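You operate a simulated robot arm through the tools that you are given. There is no shell and no other tool. Be economical: measure what you need, move in short steps, check, and stop when the job is done.

Carry out the task below with a simulated robot arm. There is one attempt and no reset: what you move stays moved.

TASK
Put one of the knobbed cream blocks from the top of the long steel table on the small baking tray. Then put the small white block marked "A" from the top of the long steel table on top of the steel disc there and the small white block that says "B" on the mould plate there.
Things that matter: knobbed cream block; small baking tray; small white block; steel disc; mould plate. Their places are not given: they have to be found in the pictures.

It is judged by the outcome, as a careful person would: the job done as asked, and still so three seconds after it is handed in. It fails if anything else is knocked over, pushed out of place, dropped, spilled or broken.

THE ROBOT
A 6-joint arm with a two-finger parallel gripper, fixed in place. Base frame: the origin is at the foot of the arm, x ahead of it, y to its left, z up; the work surface is at about z = 830. Lengths are in mm, angles in degrees, forces in N, time in s.
With the tool pointing down near the work surface it reaches from about 260 to 680 mm from the base axis. Its first joint turns from -66.0 to 66.0 degrees. Payload 2.9 kg.
Tool frame: the origin (TCP) lies between the finger pads and is the grasp point; the fingertips stand 30 mm ahead of it; z points along the fingers, y is the line along which they close. The gripper opens to 110 mm. The fingers are 20 mm wide and 10 mm thick; the gripper's body (48 by 112 mm) begins 55 mm behind the TCP.
Orientation is that of the tool frame in the base frame, as a unit quaternion [w, x, y, z]. With the fingers straight down and closing along the base's y, the tool's x points along the base's -x, its y along +y and its z along -z.

THE INTERFACE
- The arm moves only by the tool step_arm. Its argument "commands" is a list that holds one entry, the list of rows, each a list of 7 numbers: the shift along the tool's x, y, z in cm, then the turn, a rotation vector about the tool's x, y, z in rad, then the opening, from 0 (shut) to 1 (fully open). In form: [[[tx, ty, tz, rx, ry, rz, hand], ...]]. A call has 1 to 20 rows; each row shifts and turns the commanded pose from where the row before left it, along the tool's axes as they then stand. A row lasts 0.2 s, in which the tool goes at most 50 mm and 8.6 degrees; a call with a longer step from one row to the next is refused whole, and so is a gripper value outside its range. A pose out of reach is approached as far as the arm can. The call stops where the force on the tool passes 40 N (or 10 N more than at its start, if that is more) or the arm is blocked; 0.2 s more then pass. The fingers move at their own pace (about 108 mm/s each) and stop on an object; they squeeze with about 34 N. The grip force told is the motor's: it shows also when the fingers shut on nothing. Time passes only in rows, and 0.2 s behind the last, so rows that do not move let the fingers close. It gives the time, the measured TCP pose, the force on the tool (base axes), the opening and the grip force at its end, in the units of the frame above (readings bear some noise).
- Cameras (640 x 400 px; columns grow to the right, rows downward): "scene" is fixed at [79, 432.1, 1386.4]; the picture's right is [-0.75, -0.66, 0.00], its down [-0.38, 0.43, -0.82] and it looks along [0.54, -0.61, -0.57] (base axes); focal length 321 px, centre (320, 200). "wrist" rides on the gripper at [-36, 0, -57] in the tool frame; the picture's right is [0.00, -1.00, 0.00], its down [0.97, 0.00, -0.24] and it looks along [0.24, 0.00, 0.97] (tool axes); focal length 218 px, centre (320, 200).
- camera(camera): a new picture of that camera. No time passes.
- locate(camera, pixels): there is no depth. For up to 12 entries [column, row, z] of the newest picture of that camera ("zoom" is the newest enlarged one), the place [x, y] in the base frame at which the ray of that pixel passes the height z, good to about 2 mm. No time passes.
- zoom(camera, box): a new picture of the part [left, top, right, bottom] of that camera's present view, enlarged. No time passes.
- close_job(): hands the job in; it is judged then, once.

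Work in short steps. Measure before you move; look again where a grasp or a placing could have gone wrong, and mend it. You have 80 turns and 46 pictures in all, the two below and enlarged ones among them. Open the gripper and draw the arm clear of the work before you hand the job in, unless the task says otherwise; then end with one line.

The tools are called after "Request:" as name(argument=value, ...) on one line, values as JSON. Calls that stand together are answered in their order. step_arm: Moves the arm, as the interface text tells. Its arguments: {"type":"object","properties":{"commands":{"type":"array"}},"required":["commands"]} The other tools are called the same way: camera (camera) takes a picture; locate (camera, pixels) gives the place at which the rays of pixels pass given heights; zoom (camera, box) takes an enlarged picture of a part of a camera's view; close_job () hands the job in.

At the start:

```text
time_s: 0.0
position: [436.0, -168.2, 1158.5]
ee_rot: [0.0, 0.0, 1.0, 0.0]
wrist_force: [1.1, -1.1, -0.3]
gripper_width: 110.0
grasp_force: 0.1
```

scene: 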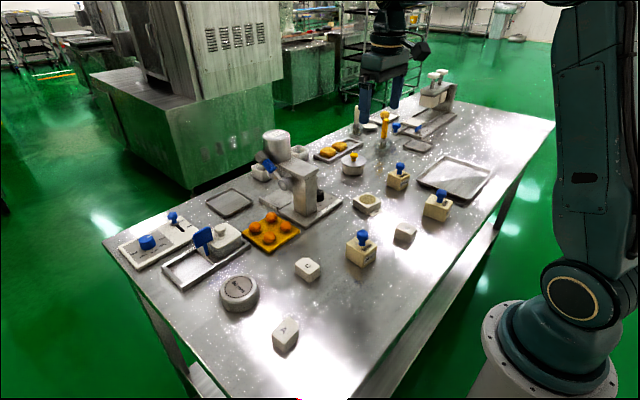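
wrist: 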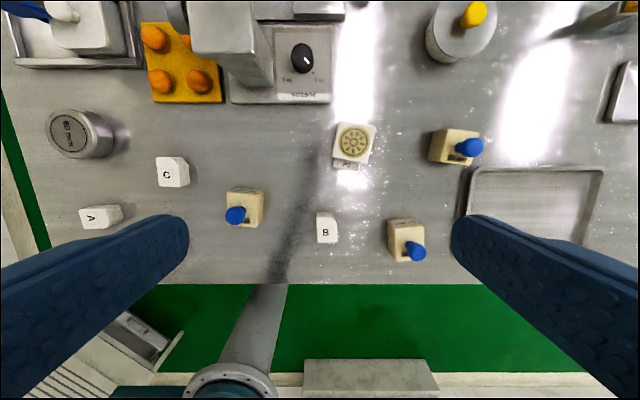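

I'll enlarge the scene and wrist views to identify the objects.

Request:
zoom(camera="scene", box=[200, 180, 440, 360])

Request:
zoom(camera="scene", box=[320, 60, 520, 240])

Request:
zoom(camera="wrist", box=[200, 100, 640, 300])

Request:
zoom(camera="scene", box=[110, 120, 350, 300])

```text
2.22 times, centred on (320, 270) of scene
```

zoom: 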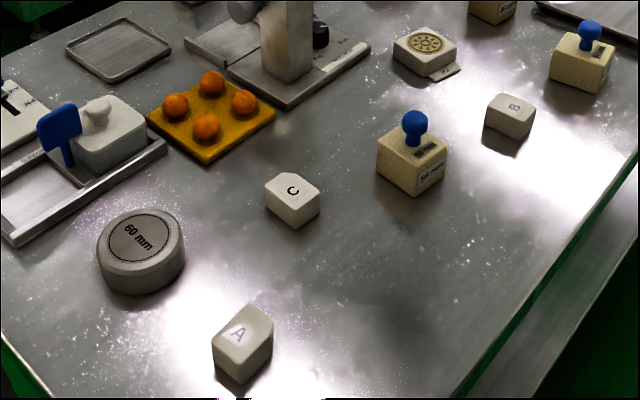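

```text
2.22 times, centred on (420, 150) of scene
```

zoom: 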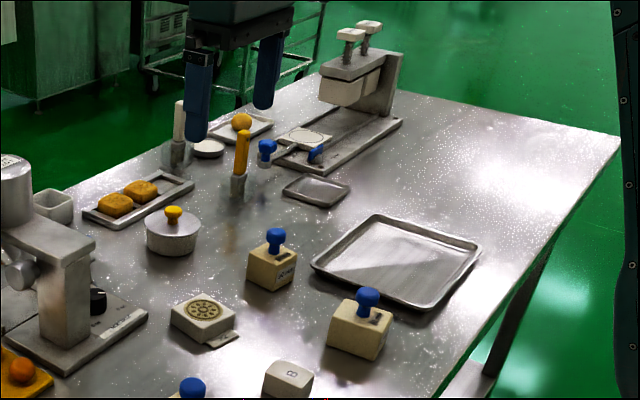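

```text
1.45 times, centred on (420, 200) of wrist
```

zoom: 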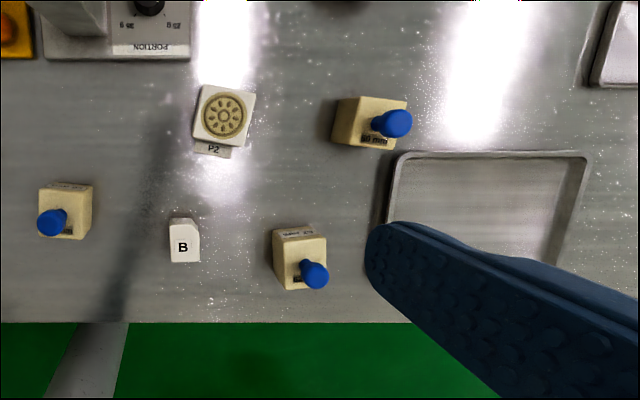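

```text
2.22 times, centred on (230, 210) of scene
```

zoom: 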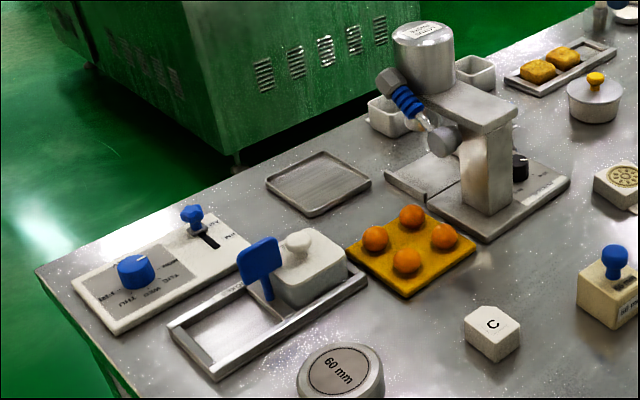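

Three empty trays are candidates; I'll measure their sizes and the other objects' positions.

Request:
locate(camera="scene", pixels=[[417, 180, 832], [440, 155, 835], [492, 168, 835], [470, 203, 835], [206, 203, 832], [232, 188, 832], [253, 203, 832], [226, 217, 832], [403, 146, 832], [418, 138, 832], [434, 143, 832], [421, 153, 832]])

Request:
locate(camera="wrist", pixels=[[100, 216, 855], [172, 170, 855], [325, 230, 855], [353, 143, 850], [245, 210, 860], [405, 240, 860], [455, 145, 860], [80, 133, 860], [75, 135, 860], [602, 170, 835], [470, 170, 835], [340, 160, 830]])

```text
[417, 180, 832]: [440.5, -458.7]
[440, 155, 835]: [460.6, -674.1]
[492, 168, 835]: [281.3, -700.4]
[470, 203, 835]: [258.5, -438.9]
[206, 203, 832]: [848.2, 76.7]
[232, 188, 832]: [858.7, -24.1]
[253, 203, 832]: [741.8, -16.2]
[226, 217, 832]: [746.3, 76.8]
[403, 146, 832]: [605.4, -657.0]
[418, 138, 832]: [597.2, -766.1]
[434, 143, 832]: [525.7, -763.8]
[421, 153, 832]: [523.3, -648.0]
```

```text
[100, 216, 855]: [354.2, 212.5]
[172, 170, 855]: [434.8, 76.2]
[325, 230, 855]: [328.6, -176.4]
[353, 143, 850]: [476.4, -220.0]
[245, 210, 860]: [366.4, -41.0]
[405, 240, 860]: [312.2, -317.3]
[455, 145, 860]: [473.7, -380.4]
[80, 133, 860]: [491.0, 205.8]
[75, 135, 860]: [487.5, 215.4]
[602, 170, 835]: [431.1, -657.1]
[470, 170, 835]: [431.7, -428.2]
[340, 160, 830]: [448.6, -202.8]
```

Tray at about (350,-550) is the only baking tray within reach. The blue-knobbed blocks are cream, the "60 mm" disc is at (490,210) and the P2 mould plate at (476,-220). I'll move over the knobbed block near (312,-317) for a closer look.

Request:
step_arm(commands=[[[2.12, -2.98, 2.76, 0, 0, 0, 1], [2.12, -2.98, 2.76, 0, 0, 0, 1], [2.12, -2.98, 2.76, 0, 0, 0, 1], [2.12, -2.98, 2.76, 0, 0, 0, 1], [2.12, -2.98, 2.76, 0, 0, 0, 1], [0, 0, 0, 0, 0, 0, 1]]])

Request:
camera(camera="wrist")

Request:
zoom(camera="scene", box=[380, 140, 500, 240])

```text
time_s: 1.4
position: [331.4, -316.7, 1019.4]
ee_rot: [0.0, 0.0, 1.0, 0.0]
wrist_force: [-0.3, 0.2, 0.0]
gripper_width: 110.1
grasp_force: 0.1
```

```text
39 pictures are left
```

wrist: 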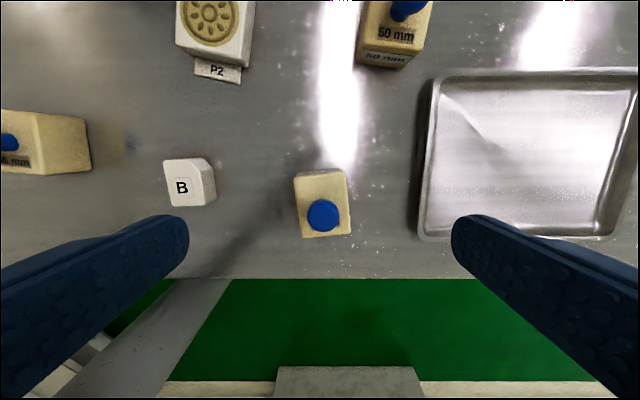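

```text
4.00 times, centred on (440, 190) of scene
```

zoom: 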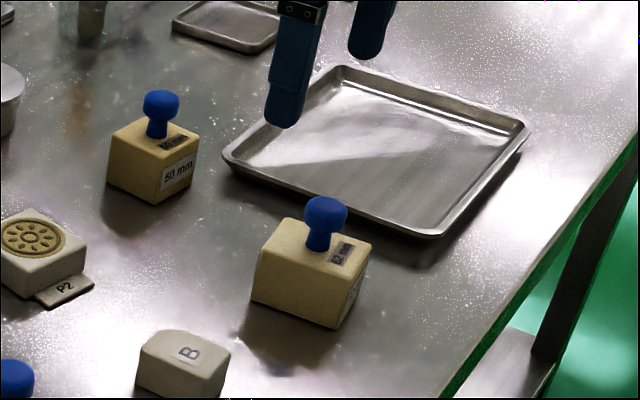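

Block B and the 60ish-mm knob block are visible. I'll triangulate the block's height with both views.

Request:
locate(camera="zoom", pixels=[[338, 328, 830], [338, 268, 860], [338, 268, 870], [338, 268, 880], [252, 302, 830], [260, 245, 870], [292, 218, 870], [371, 250, 870], [326, 205, 900], [326, 205, 910]])

Request:
locate(camera="wrist", pixels=[[295, 177, 870], [346, 172, 870], [352, 233, 870], [301, 238, 870], [323, 215, 900], [323, 215, 910], [427, 240, 835], [435, 80, 835], [610, 238, 835], [352, 233, 860]])

```text
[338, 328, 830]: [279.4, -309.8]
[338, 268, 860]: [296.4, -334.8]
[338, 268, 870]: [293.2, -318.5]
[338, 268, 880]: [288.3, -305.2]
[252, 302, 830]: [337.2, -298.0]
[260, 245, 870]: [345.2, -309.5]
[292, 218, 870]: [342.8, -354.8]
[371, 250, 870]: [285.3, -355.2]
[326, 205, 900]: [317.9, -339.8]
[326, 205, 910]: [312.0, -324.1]
```

```text
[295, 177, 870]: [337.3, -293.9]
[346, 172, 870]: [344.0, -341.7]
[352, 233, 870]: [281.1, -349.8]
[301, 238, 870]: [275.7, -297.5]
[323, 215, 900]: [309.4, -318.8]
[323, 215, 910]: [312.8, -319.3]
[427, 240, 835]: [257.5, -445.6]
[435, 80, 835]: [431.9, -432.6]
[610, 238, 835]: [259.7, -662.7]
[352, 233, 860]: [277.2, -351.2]
```

Block spans roughly x 280–340, y −345..−297, turned about 6°, top ≈ 880, knob top ≈ 912. I'll align above it and come down part way.

Request:
step_arm(commands=[[[2.0, -0.35, 2, 0, 0, -0.1, 1], [0, 0, 3, 0, 0, 0, 1], [0, 0, 3, 0, 0, 0, 1], [0, 0, 0, 0, 0, 0, 1]]])

Request:
camera(camera="wrist")

Request:
zoom(camera="scene", box=[380, 140, 500, 240])

```text
time_s: 2.4
position: [309.1, -319.8, 940.4]
ee_rot: [0.001, -0.049, 0.999, 0.0]
wrist_force: [-0.3, 0.3, -0.1]
gripper_width: 110.0
grasp_force: 0.1
```

```text
37 pictures are left
```

wrist: 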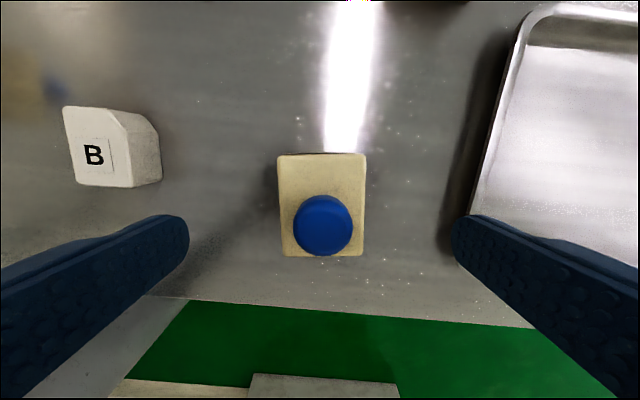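

```text
4.00 times, centred on (440, 190) of scene
```

zoom: 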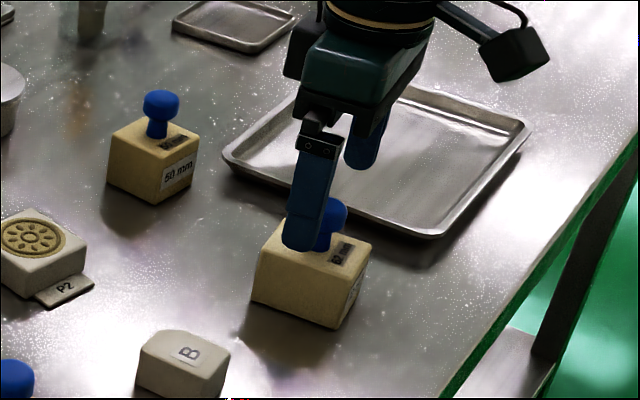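

The block is aligned with the fingers in the wrist view. I'll check its centre.

Request:
locate(camera="wrist", pixels=[[278, 155, 880], [366, 155, 880], [364, 255, 880], [283, 254, 880], [322, 225, 912], [520, 30, 838], [478, 200, 838]])

```text
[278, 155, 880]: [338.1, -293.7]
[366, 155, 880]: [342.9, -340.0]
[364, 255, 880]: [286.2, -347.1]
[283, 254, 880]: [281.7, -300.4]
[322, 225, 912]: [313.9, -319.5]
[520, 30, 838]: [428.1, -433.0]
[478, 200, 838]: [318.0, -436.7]
```

Centre is (312,-320). I'll descend to TCP z ≈ 868 and grip.

Request:
step_arm(commands=[[[-0.3, 0, 2.5, 0, 0, 0, 1], [0, 0, 2.5, 0, 0, 0, 1], [0, 0, 2.2, 0, 0, 0, 1], [0, 0, 0, 0, 0, 0, 1], [0, 0, 0, 0, 0, 0, 0.3], [0, 0, 0, 0, 0, 0, 0.3], [0, 0, 0, 0, 0, 0, 0.3]]])

```text
time_s: 4.0
position: [313.3, -319.3, 869.1]
ee_rot: [0.0, -0.05, 0.999, 0.0]
wrist_force: [0.5, -0.1, -0.4]
gripper_width: 49.4
grasp_force: 33.6
```

Gripped (49 mm, 34 N). Lifting and carrying to above the tray.

Request:
step_arm(commands=[[[0, 0, -2.5, 0, 0, 0, 0.3], [0, 0, -2.5, 0, 0, 0, 0.3], [0, 0, -2.5, 0, 0, 0, 0.3], [-0.226, -4.14, 0, 0, 0, 0, 0.3], [-0.226, -4.14, 0, 0, 0, 0, 0.3], [-0.226, -4.14, 0, 0, 0, 0, 0.3], [-0.226, -4.14, 0, 0, 0, 0, 0.3], [-0.226, -4.14, 0, 0, 0, 0, 0.3], [0, 0, 0, 0, 0, 0, 0.3]]])

Request:
zoom(camera="scene", box=[380, 120, 540, 240])

Request:
camera(camera="wrist")

```text
time_s: 6.0
position: [344.7, -523.4, 943.6]
ee_rot: [0.0, -0.05, 0.999, 0.001]
wrist_force: [0.6, 0.3, -1.1]
gripper_width: 49.6
grasp_force: 33.0
```

```text
3.33 times, centred on (460, 180) of scene
```

zoom: 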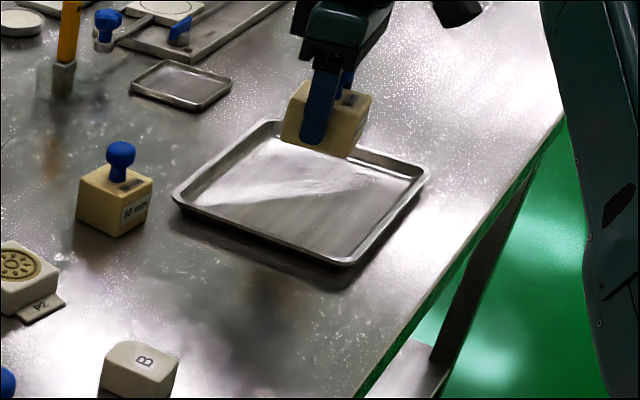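

```text
34 pictures are left
```

wrist: 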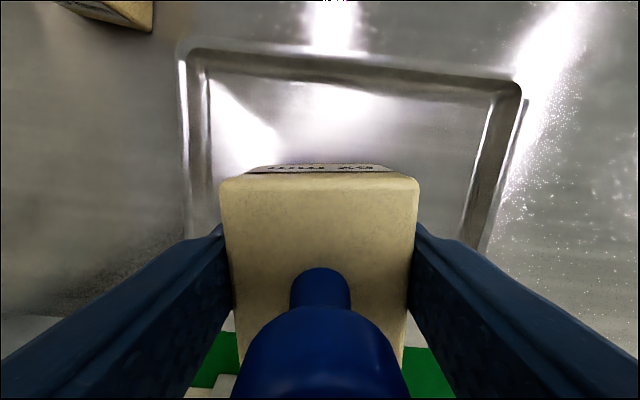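

Checking the tray's extents against the block from this view.

Request:
locate(camera="wrist", pixels=[[185, 60, 840], [205, 75, 832], [520, 88, 840], [500, 98, 832], [190, 190, 840], [490, 240, 840]])

```text
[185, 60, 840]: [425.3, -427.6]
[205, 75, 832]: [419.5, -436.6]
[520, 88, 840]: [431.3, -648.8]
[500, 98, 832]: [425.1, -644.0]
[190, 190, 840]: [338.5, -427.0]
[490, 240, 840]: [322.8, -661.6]
```

Tray spans y −430..−655, x 260..430, so the block at (345,-523) is well inside. I'll lower it.

Request:
step_arm(commands=[[[0, 0, 2.5, 0, 0, 0, 0.3], [0, 0, 2.5, 0, 0, 0, 0.3], [0, 0, 1.5, 0, 0, 0, 0.3], [0, 0, 0.3, 0, 0, 0, 0.3], [0, 0, 0, 0, 0, 0, 0.3]]])

```text
time_s: 7.2
position: [344.6, -524.3, 874.3]
ee_rot: [0.0, -0.05, 0.999, 0.0]
wrist_force: [-0.4, 0.1, -0.8]
gripper_width: 49.5
grasp_force: 33.8
```

Request:
step_arm(commands=[[[0, 0, 0.15, 0, 0, 0, 0.3], [0, 0, 0.15, 0, 0, 0, 0.3], [0, 0, 0, 0, 0, 0, 0.3]]])

```text
time_s: 8.0
position: [344.6, -525.2, 875.1]
ee_rot: [0.0, -0.051, 0.999, -0.001]
wrist_force: [-1.5, 3.3, 11.0]
gripper_width: 49.3
grasp_force: 33.9
```

Contact (11 N). Releasing and rising.

Request:
step_arm(commands=[[[0, 0, 0, 0, 0, 0, 0.8], [0, 0, 0, 0, 0, 0, 0.8], [0, 0, -2.5, 0, 0, 0, 0.8], [0, 0, -4, 0, 0, 0, 0.8], [0, 0, -4, 0, 0, 0, 0.8], [0, 0, -4, 0, 0, 0, 1], [0, 0, 0, 0, 0, 0, 1]]])

Request:
zoom(camera="scene", box=[380, 120, 540, 240])

```text
time_s: 9.6
position: [344.1, -526.3, 1018.4]
ee_rot: [0.001, -0.05, 0.999, 0.0]
wrist_force: [0.6, -0.5, 0.5]
gripper_width: 110.1
grasp_force: 0.0
```

```text
3.33 times, centred on (460, 180) of scene
```

zoom: 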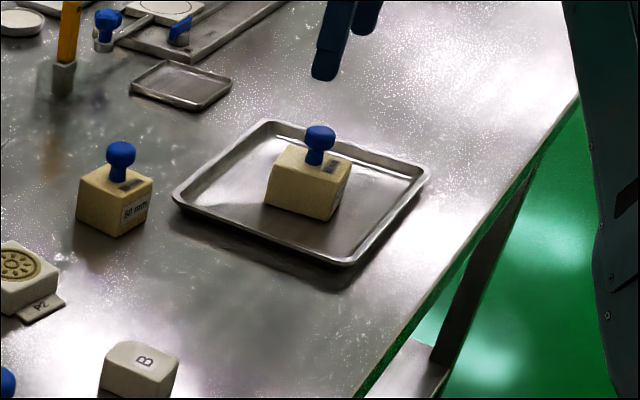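

The block stands in the tray. Next I'll go to the "A" block at about (354,205).

Request:
step_arm(commands=[[[0, 0, 0, 0, 0, 0.1, 1], [0, 4.84, 0, 0, 0, 0, 1], [0, 4.84, 0, 0, 0, 0, 1], [0, 4.84, 0, 0, 0, 0, 1], [0, 4.84, 0, 0, 0, 0, 1], [0, 4.84, 0, 0, 0, 0, 1], [0, 4.84, 0, 0, 0, 0, 1], [0, 4.84, 0, 0, 0, 0, 1], [0, 4.84, 0, 0, 0, 0, 1], [0, 4.84, 0, 0, 0, 0, 1], [0, 4.84, 0, 0, 0, 0, 1], [0, 4.84, 0, 0, 0, 0, 1], [0, 4.84, 0, 0, 0, 0, 1], [0, 4.84, 0, 0, 0, 0, 1], [0, 4.84, 0, 0, 0, 0, 1], [0, 4.84, 0, 0, 0, 0, 1], [0, 0, 0, 0, 0, 0, 1]]])

Request:
camera(camera="wrist")

Request:
zoom(camera="scene", box=[200, 260, 340, 360])

```text
time_s: 13.2
position: [347.6, 200.7, 1016.6]
ee_rot: [0.0, -0.001, 1.0, 0.0]
wrist_force: [-0.5, -0.5, -0.1]
gripper_width: 110.0
grasp_force: 0.1
```

```text
32 pictures are left
```

wrist: 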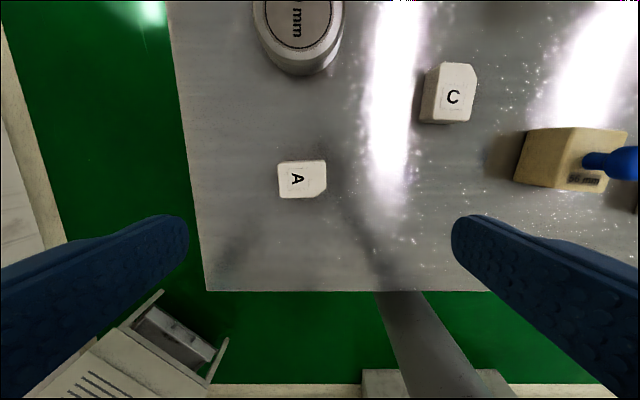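

```text
4.00 times, centred on (270, 310) of scene
```

zoom: 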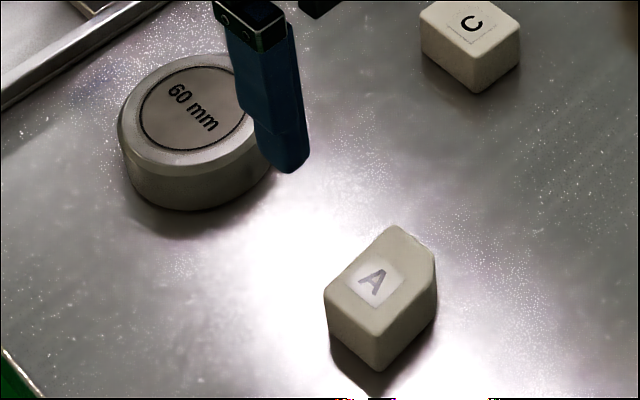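

Measuring block A and the disc in both views.

Request:
locate(camera="zoom", pixels=[[379, 371, 830], [376, 335, 850], [376, 335, 855], [376, 335, 860], [398, 226, 855], [325, 290, 855], [436, 262, 855], [202, 210, 830], [193, 105, 860], [193, 105, 870]])

Request:
locate(camera="wrist", pixels=[[278, 163, 855], [322, 159, 855], [327, 191, 855], [318, 199, 855], [280, 198, 855], [299, 17, 870], [299, 17, 860], [299, 75, 830], [299, 17, 865]])

```text
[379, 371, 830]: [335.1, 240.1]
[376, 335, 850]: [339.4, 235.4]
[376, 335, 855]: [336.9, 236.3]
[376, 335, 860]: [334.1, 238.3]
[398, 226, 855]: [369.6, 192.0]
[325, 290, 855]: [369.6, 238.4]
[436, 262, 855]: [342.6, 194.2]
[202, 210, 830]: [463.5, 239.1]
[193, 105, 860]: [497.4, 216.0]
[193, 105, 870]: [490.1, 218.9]
```

```text
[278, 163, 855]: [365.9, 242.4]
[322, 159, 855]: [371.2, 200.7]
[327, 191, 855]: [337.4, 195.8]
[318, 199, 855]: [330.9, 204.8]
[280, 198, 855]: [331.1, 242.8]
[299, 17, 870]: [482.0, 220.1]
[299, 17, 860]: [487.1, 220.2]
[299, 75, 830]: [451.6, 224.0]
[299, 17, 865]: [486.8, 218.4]
```

A is centred near (351,219), top ≈ 857. I'll go lower above it and check alignment.

Request:
step_arm(commands=[[[-0.3, 1.8, 3.2, 0, 0, 0, 1], [0, 0, 3.2, 0, 0, 0, 1], [0, 0, 3.2, 0, 0, 0, 1], [0, 0, 0, 0, 0, 0, 1]]])

Request:
camera(camera="wrist")

```text
time_s: 14.2
position: [348.0, 219.9, 921.6]
ee_rot: [0.0, 0.0, 1.0, 0.0]
wrist_force: [0.0, 0.2, 0.4]
gripper_width: 109.8
grasp_force: 0.0
```

```text
30 pictures are left
```

wrist: 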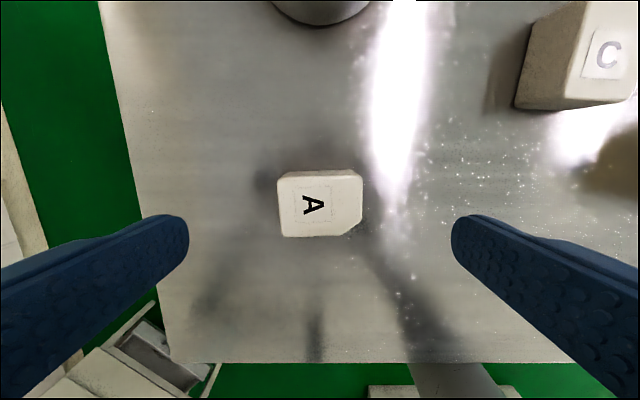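

Request:
locate(camera="wrist", pixels=[[278, 172, 857], [362, 170, 857], [281, 238, 857], [362, 220, 857], [345, 237, 857]])

```text
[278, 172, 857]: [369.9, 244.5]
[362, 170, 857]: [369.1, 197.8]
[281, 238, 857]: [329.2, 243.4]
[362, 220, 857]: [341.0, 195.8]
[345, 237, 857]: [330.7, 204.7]
```

Descend to TCP z ≈ 866 and grip A.

Request:
step_arm(commands=[[[-0.3, 0, 2.5, 0, 0, 0, 1], [0, 0, 2.0, 0, 0, 0, 1], [0, 0, 1.1, 0, 0, 0, 1], [0, 0, 0, 0, 0, 0, 1], [0, 0, 0, 0, 0, 0, 0.28], [0, 0, 0, 0, 0, 0, 0.28], [0, 0, 0, 0, 0, 0, 0.28]]])

```text
time_s: 15.8
position: [351.0, 219.5, 866.6]
ee_rot: [0.0, 0.0, 1.0, 0.0]
wrist_force: [0.7, 0.4, -0.3]
gripper_width: 47.5
grasp_force: 34.3
```

Gripped at 47.5 mm. Lifting and stepping back toward the disc to view it.

Request:
step_arm(commands=[[[0, 0, -3, 0, 0, 0, 0.28], [0, 0, -4, 0, 0, 0, 0.28], [0, 0, -4, 0, 0, 0, 0.28], [-4, 0, 0, 0, 0, 0, 0.28], [-3, 0, 0, 0, 0, 0, 0.28], [0, 0, 0, 0, 0, 0, 0.28]]])

Request:
camera(camera="wrist")

Request:
zoom(camera="scene", box=[190, 230, 310, 330])

```text
time_s: 17.2
position: [420.2, 219.5, 976.4]
ee_rot: [0.0, -0.001, 1.0, 0.001]
wrist_force: [-0.5, -0.3, -0.2]
gripper_width: 46.9
grasp_force: 33.7
```

```text
29 pictures are left
```

wrist: 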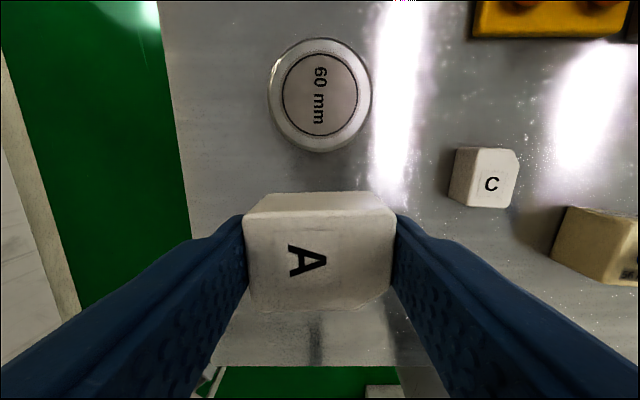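

```text
4.00 times, centred on (250, 280) of scene
```

zoom: 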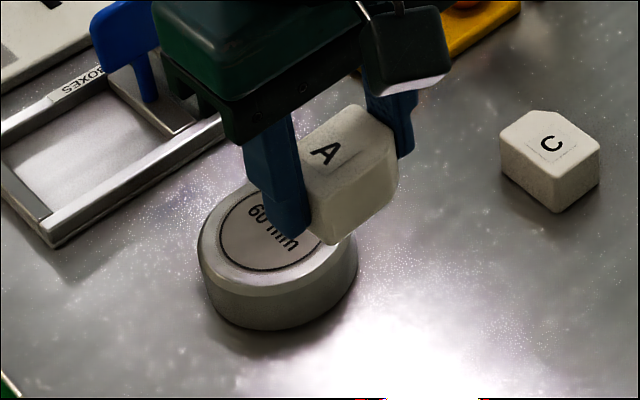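

Request:
locate(camera="wrist", pixels=[[320, 94, 855], [320, 94, 860], [320, 94, 865], [320, 94, 870], [283, 94, 862], [357, 94, 862], [319, 153, 830], [320, 38, 855], [319, 53, 862], [319, 136, 862]])

Request:
locate(camera="zoom", pixels=[[200, 245, 860], [357, 245, 860], [270, 331, 830], [270, 273, 860], [270, 273, 865], [270, 273, 870], [270, 273, 855]])

```text
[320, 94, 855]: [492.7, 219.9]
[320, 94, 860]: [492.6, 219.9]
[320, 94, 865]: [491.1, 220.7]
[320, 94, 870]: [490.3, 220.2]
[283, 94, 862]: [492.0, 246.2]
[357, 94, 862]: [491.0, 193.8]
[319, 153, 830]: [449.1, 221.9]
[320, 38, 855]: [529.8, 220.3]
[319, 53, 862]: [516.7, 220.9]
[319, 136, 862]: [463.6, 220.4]
```

```text
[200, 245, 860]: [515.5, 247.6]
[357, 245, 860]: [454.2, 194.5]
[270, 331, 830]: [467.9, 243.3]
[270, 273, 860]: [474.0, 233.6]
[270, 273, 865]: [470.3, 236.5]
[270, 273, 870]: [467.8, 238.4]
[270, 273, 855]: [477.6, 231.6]
```

Disc centre ≈ (491,220), top ≈ 862. Moving over it and down to just above.

Request:
step_arm(commands=[[[-3.6, 0, 0, 0, 0, 0, 0.28], [-3.6, 0, 0, 0, 0, 0, 0.28], [0, 0, 3, 0, 0, 0, 0.28], [0, 0, 3, 0, 0, 0, 0.28], [0, 0, 1, 0, 0, 0, 0.28], [0, 0, 0, 0, 0, 0, 0.28]]])

Request:
zoom(camera="scene", box=[190, 230, 310, 330])

```text
time_s: 18.6
position: [492.7, 217.7, 905.6]
ee_rot: [0.0, 0.0, 1.0, 0.0]
wrist_force: [-0.1, -0.9, -0.3]
gripper_width: 46.8
grasp_force: 33.7
```

```text
4.00 times, centred on (250, 280) of scene
```

zoom: 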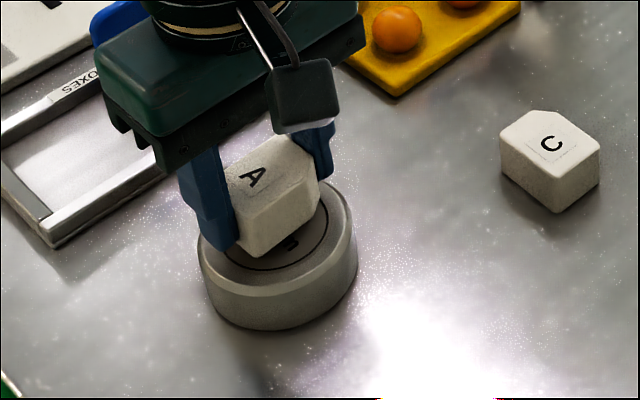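

Block is centred above the disc. Descending in small steps until contact.

Request:
step_arm(commands=[[[0, 0.1, 0.2, 0, 0, 0, 0.28], [0, 0, 0.2, 0, 0, 0, 0.28], [0, 0, 0.15, 0, 0, 0, 0.28], [0, 0, 0, 0, 0, 0, 0.28]]])

```text
time_s: 19.6
position: [490.9, 220.0, 900.1]
ee_rot: [0.0, 0.001, 1.0, 0.0]
wrist_force: [-0.4, 0.1, -0.9]
gripper_width: 46.9
grasp_force: 34.4
```

Request:
step_arm(commands=[[[0, 0, 0.15, 0, 0, 0, 0.28], [0, 0, 0.1, 0, 0, 0, 0.28], [0, 0, 0, 0, 0, 0, 0.28]]])

```text
time_s: 20.4
position: [493.1, 220.8, 899.6]
ee_rot: [0.001, 0.0, 1.0, 0.001]
wrist_force: [-3.7, -1.2, 10.6]
gripper_width: 47.2
grasp_force: 34.6
```

Contact (10.6 N up). Releasing and rising.

Request:
step_arm(commands=[[[0, 0, 0, 0, 0, 0, 0.7], [0, 0, 0, 0, 0, 0, 0.7], [0, 0, -2, 0, 0, 0, 0.7], [0, 0, -4, 0, 0, 0, 0.7], [0, 0, -4, 0, 0, 0, 1], [0, 0, -3, 0, 0, 0, 1], [0, 0, 0, 0, 0, 0, 1]]])

Request:
zoom(camera="scene", box=[190, 230, 310, 330])

```text
time_s: 22.0
position: [494.7, 220.0, 1028.4]
ee_rot: [0.0, 0.0, 1.0, 0.0]
wrist_force: [-0.2, -1.1, 0.2]
gripper_width: 110.0
grasp_force: 0.1
```

```text
4.00 times, centred on (250, 280) of scene
```

zoom: 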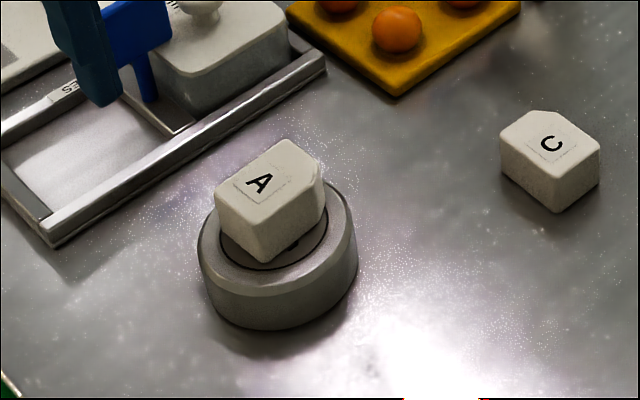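

A sits on the disc. Moving to block B.

Request:
step_arm(commands=[[[4, 0, 0, 0, 0, 0, 1], [3, -3, 0, 0, 0, 0, 1], [1.2, -4.5, 0, 0, 0, 0, 1], [1.2, -4.5, 0, 0, 0, 0, 1], [1.2, -4.5, 0, 0, 0, 0, 1], [1.2, -4.5, 0, 0, 0, 0, 1], [1.2, -4.5, 0, 0, 0, 0, 1], [1.2, -4.5, 0.5, 0, 0, 0, 1], [1.2, -4.5, 1, 0, 0, 0, 1], [1.2, -4.5, 1, 0, 0, 0, 1], [0, 0, 1, 0, 0, 0, 1], [0, 0, 0, 0, 0, 0, 1]]])

Request:
camera(camera="wrist")

```text
time_s: 24.6
position: [325.2, -169.4, 993.4]
ee_rot: [0.001, -0.001, 1.0, 0.0]
wrist_force: [0.2, -0.9, -1.3]
gripper_width: 109.8
grasp_force: 0.0
```

```text
25 pictures are left
```

wrist: 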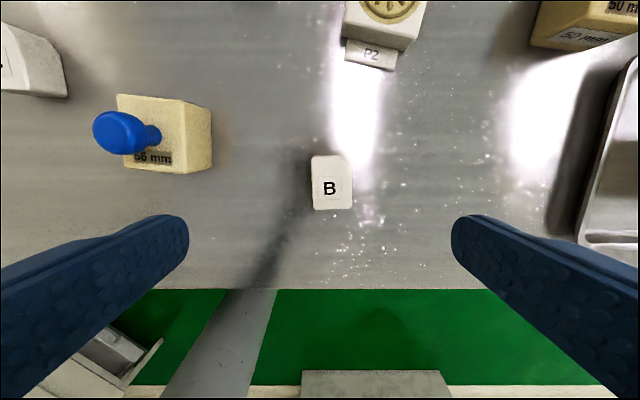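

Request:
locate(camera="wrist", pixels=[[312, 158, 857], [342, 155, 857], [351, 166, 857], [353, 208, 857], [315, 210, 857], [385, 10, 860]])

```text
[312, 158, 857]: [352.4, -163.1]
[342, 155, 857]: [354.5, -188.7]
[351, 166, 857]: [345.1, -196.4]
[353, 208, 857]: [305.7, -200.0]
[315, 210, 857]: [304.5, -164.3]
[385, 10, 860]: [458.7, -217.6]
```

B centre ≈ (329,-181), turned ~3°. Descending to grip across y.

Request:
step_arm(commands=[[[-0.3, -1.16, 3, 0, 0, -0.05, 1], [0, 0, 4, 0, 0, 0, 1], [0, 0, 3.5, 0, 0, 0, 1], [0, 0, 2.2, 0, 0, 0, 1], [0, 0, 0, 0, 0, 0, 1], [0, 0, 0, 0, 0, 0, 0.22], [0, 0, 0, 0, 0, 0, 0.22], [0, 0, 0, 0, 0, 0, 0.22]]])

```text
time_s: 26.4
position: [329.5, -181.1, 865.9]
ee_rot: [0.001, -0.026, 1.0, 0.0]
wrist_force: [0.0, -0.4, 0.1]
gripper_width: 35.0
grasp_force: 34.2
```

Gripped. Lifting and moving near the mould plate for a look.

Request:
step_arm(commands=[[[0, 0, -3, 0, 0, 0, 0.22], [0, 0, -4, 0, 0, 0, 0.22], [0, 0, -4, 0, 0, 0, 0.22], [-4, -1.8, 0, 0, 0, 0, 0.22], [-3.5, -1.8, 0, 0, 0, 0, 0.22], [0, 0, 0, 0, 0, 0, 0.22]]])

Request:
camera(camera="wrist")

Request:
zoom(camera="scene", box=[310, 160, 430, 250])

```text
time_s: 27.8
position: [407.9, -213.9, 975.9]
ee_rot: [0.0, -0.025, 1.0, 0.0]
wrist_force: [0.4, -0.7, 0.0]
gripper_width: 35.2
grasp_force: 34.2
```

```text
24 pictures are left
```

wrist: 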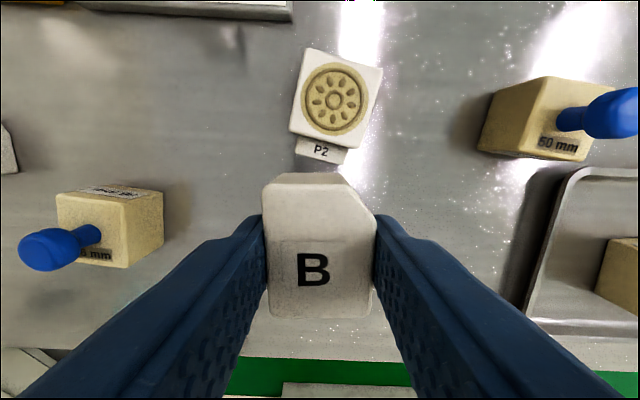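

```text
4.44 times, centred on (370, 205) of scene
```

zoom: 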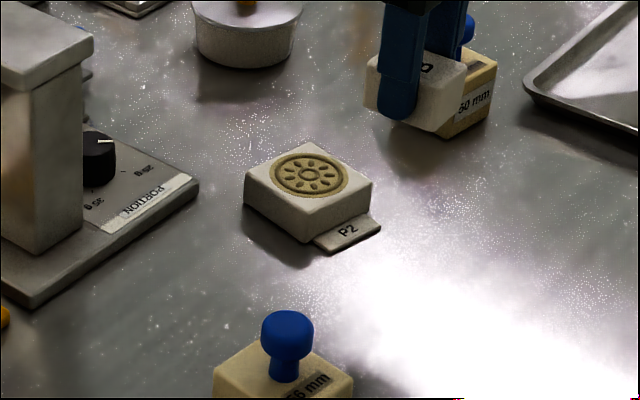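

Request:
locate(camera="wrist", pixels=[[310, 49, 852], [382, 68, 852], [364, 149, 852], [289, 128, 852], [335, 99, 845], [335, 99, 850], [335, 99, 855], [335, 99, 860]])

Request:
locate(camera="zoom", pixels=[[309, 174, 845], [309, 174, 850], [309, 174, 855], [309, 174, 860], [243, 208, 830], [245, 175, 850], [311, 243, 830], [311, 214, 850]])

```text
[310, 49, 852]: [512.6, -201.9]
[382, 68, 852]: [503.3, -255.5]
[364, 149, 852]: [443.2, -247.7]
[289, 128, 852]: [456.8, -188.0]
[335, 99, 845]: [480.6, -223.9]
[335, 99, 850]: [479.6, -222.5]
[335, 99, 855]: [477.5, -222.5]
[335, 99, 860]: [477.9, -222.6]
```

```text
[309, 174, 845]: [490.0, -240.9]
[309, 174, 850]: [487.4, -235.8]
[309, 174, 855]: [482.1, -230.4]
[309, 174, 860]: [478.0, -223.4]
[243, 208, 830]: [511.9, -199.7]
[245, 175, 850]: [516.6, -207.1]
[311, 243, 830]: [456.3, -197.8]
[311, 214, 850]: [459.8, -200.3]
```

Plate centre ≈ (478,-223), top ≈ 858, turned about −12°. I'll check the PORTION machine's clearance.

Request:
locate(camera="zoom", pixels=[[198, 190, 838], [82, 235, 840], [35, 258, 840], [35, 305, 835]])

```text
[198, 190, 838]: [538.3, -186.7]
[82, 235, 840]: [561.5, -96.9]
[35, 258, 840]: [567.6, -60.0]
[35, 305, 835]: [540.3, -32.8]
```

Clear. Moving over the plate, aligning with it, and lowering to just above.

Request:
step_arm(commands=[[[-3.5, -0.6, 0, 0, 0, 0, 0.22], [-3.5, -0.6, 0, 0, 0, 0, 0.22], [0, 0, 0, 0, 0, 0.13, 0.22], [0, 0, 0, 0, 0, 0.13, 0.22], [0, 0, 3, 0, 0, 0, 0.22], [0, 0, 3, 0, 0, 0, 0.22], [0, 0, 1, 0, 0, 0, 0.22], [0, 0, 0, 0, 0, 0, 0.22]]])

Request:
zoom(camera="scene", box=[310, 160, 430, 250])

Request:
camera(camera="wrist")

```text
time_s: 29.6
position: [476.8, -220.9, 905.6]
ee_rot: [0.0, 0.104, 0.995, -0.001]
wrist_force: [0.6, 0.2, -0.2]
gripper_width: 34.9
grasp_force: 34.0
```

```text
4.44 times, centred on (370, 205) of scene
```

zoom: 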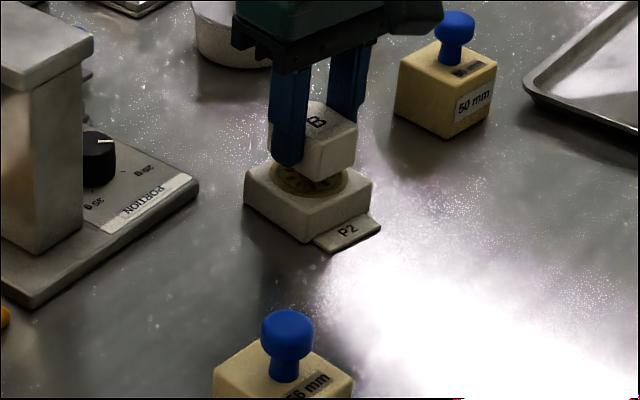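

```text
21 pictures are left
```

wrist: 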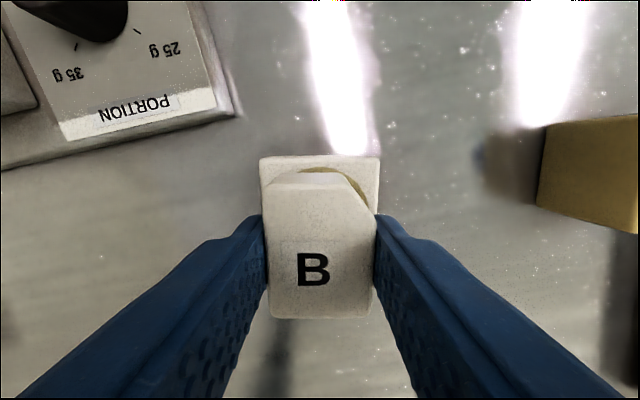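

Well aligned over the plate. Descending gently.

Request:
step_arm(commands=[[[-0.1, -0.1, 0.3, 0, 0, 0, 0.22], [0, 0, 0.3, 0, 0, 0, 0.22], [0, 0, 0.2, 0, 0, 0, 0.22], [0, 0, 0, 0, 0, 0, 0.22]]])

```text
time_s: 30.6
position: [476.8, -224.4, 898.7]
ee_rot: [-0.001, 0.104, 0.995, 0.0]
wrist_force: [0.2, -0.2, -0.7]
gripper_width: 34.9
grasp_force: 34.5
```

Request:
step_arm(commands=[[[0, 0, 0.15, 0, 0, 0, 0.22], [0, 0, 0.15, 0, 0, 0, 0.22], [0, 0, 0, 0, 0, 0, 0.22]]])

```text
time_s: 31.4
position: [477.4, -223.7, 893.7]
ee_rot: [-0.001, 0.105, 0.995, 0.0]
wrist_force: [0.8, -0.1, -0.7]
gripper_width: 34.9
grasp_force: 33.8
```

Request:
step_arm(commands=[[[0, 0, 0.15, 0, 0, 0, 0.22], [0, 0, 0, 0, 0, 0, 0.22]]])

```text
time_s: 32.0
position: [478.5, -223.1, 893.4]
ee_rot: [0.0, 0.104, 0.995, 0.0]
wrist_force: [-0.1, 0.5, -1.4]
gripper_width: 35.0
grasp_force: 33.7
```

Request:
step_arm(commands=[[[0, 0, 0.15, 0, 0, 0, 0.22], [0, 0, 0, 0, 0, 0, 0.22]]])

Request:
zoom(camera="scene", box=[330, 170, 400, 230])

```text
time_s: 32.6
position: [478.5, -224.3, 891.8]
ee_rot: [0.0, 0.104, 0.995, 0.0]
wrist_force: [-0.7, 1.3, 3.7]
gripper_width: 35.0
grasp_force: 33.7
```

```text
6.67 times, centred on (365, 200) of scene
```

zoom: 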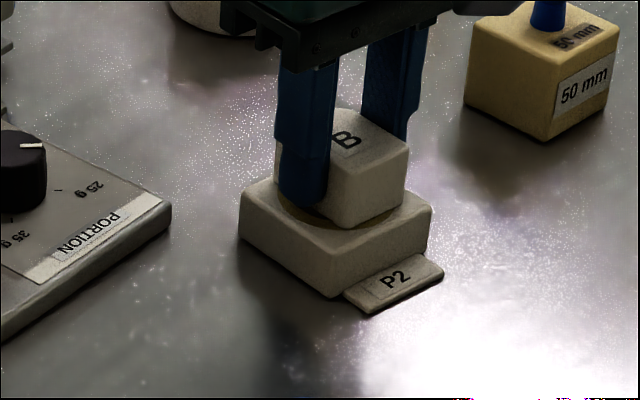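

Contact (3.7 N) and B rests on the plate. Releasing and rising.

Request:
step_arm(commands=[[[0, 0, 0.05, 0, 0, 0, 0.22], [0, 0, 0, 0, 0, 0, 0.55], [0, 0, 0, 0, 0, 0, 0.6], [0, 0, -2, 0, 0, 0, 0.6], [0, 0, -4, 0, 0, 0, 0.6], [0, 0, -5, 0, 0, 0, 1], [0, 0, -5, 0, 0, 0, 1], [0, 0, -5, 0, 0, 0, 1], [0, 0, -5, 0, 0, 0, 1], [0, 0, 0, 0, 0, 0, 1]]])

Request:
camera(camera="scene")

Request:
zoom(camera="scene", box=[320, 150, 440, 240])

```text
time_s: 34.8
position: [477.5, -223.8, 1150.8]
ee_rot: [0.001, 0.105, 0.994, 0.0]
wrist_force: [-0.7, -0.6, -0.4]
gripper_width: 109.9
grasp_force: 0.1
```

```text
19 pictures are left
```

scene: 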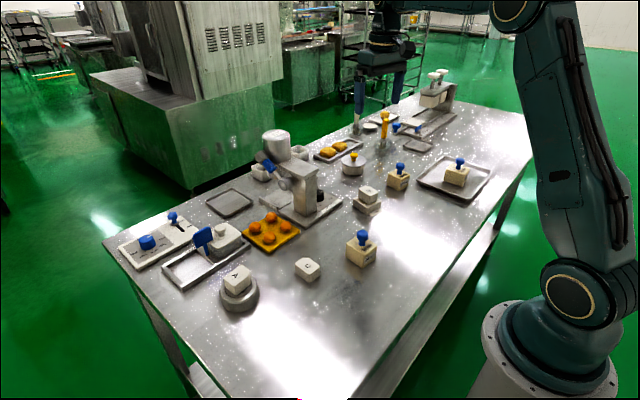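

```text
4.44 times, centred on (380, 195) of scene
```

zoom: 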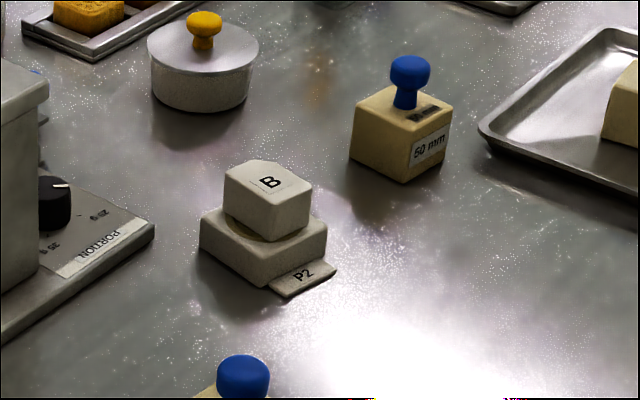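

All three blocks are in place, nothing else has moved, and the arm is clear with the gripper open. Handing the job in.

Request:
close_job()

```text
The job is handed in.
```

I put a knobbed cream block in the baking tray nearest the arm, block A on the steel disc and block B on the P2 mould plate. Of the three empty trays it was the only one in reach, so I took it as the small baking tray, though the other two are smaller.
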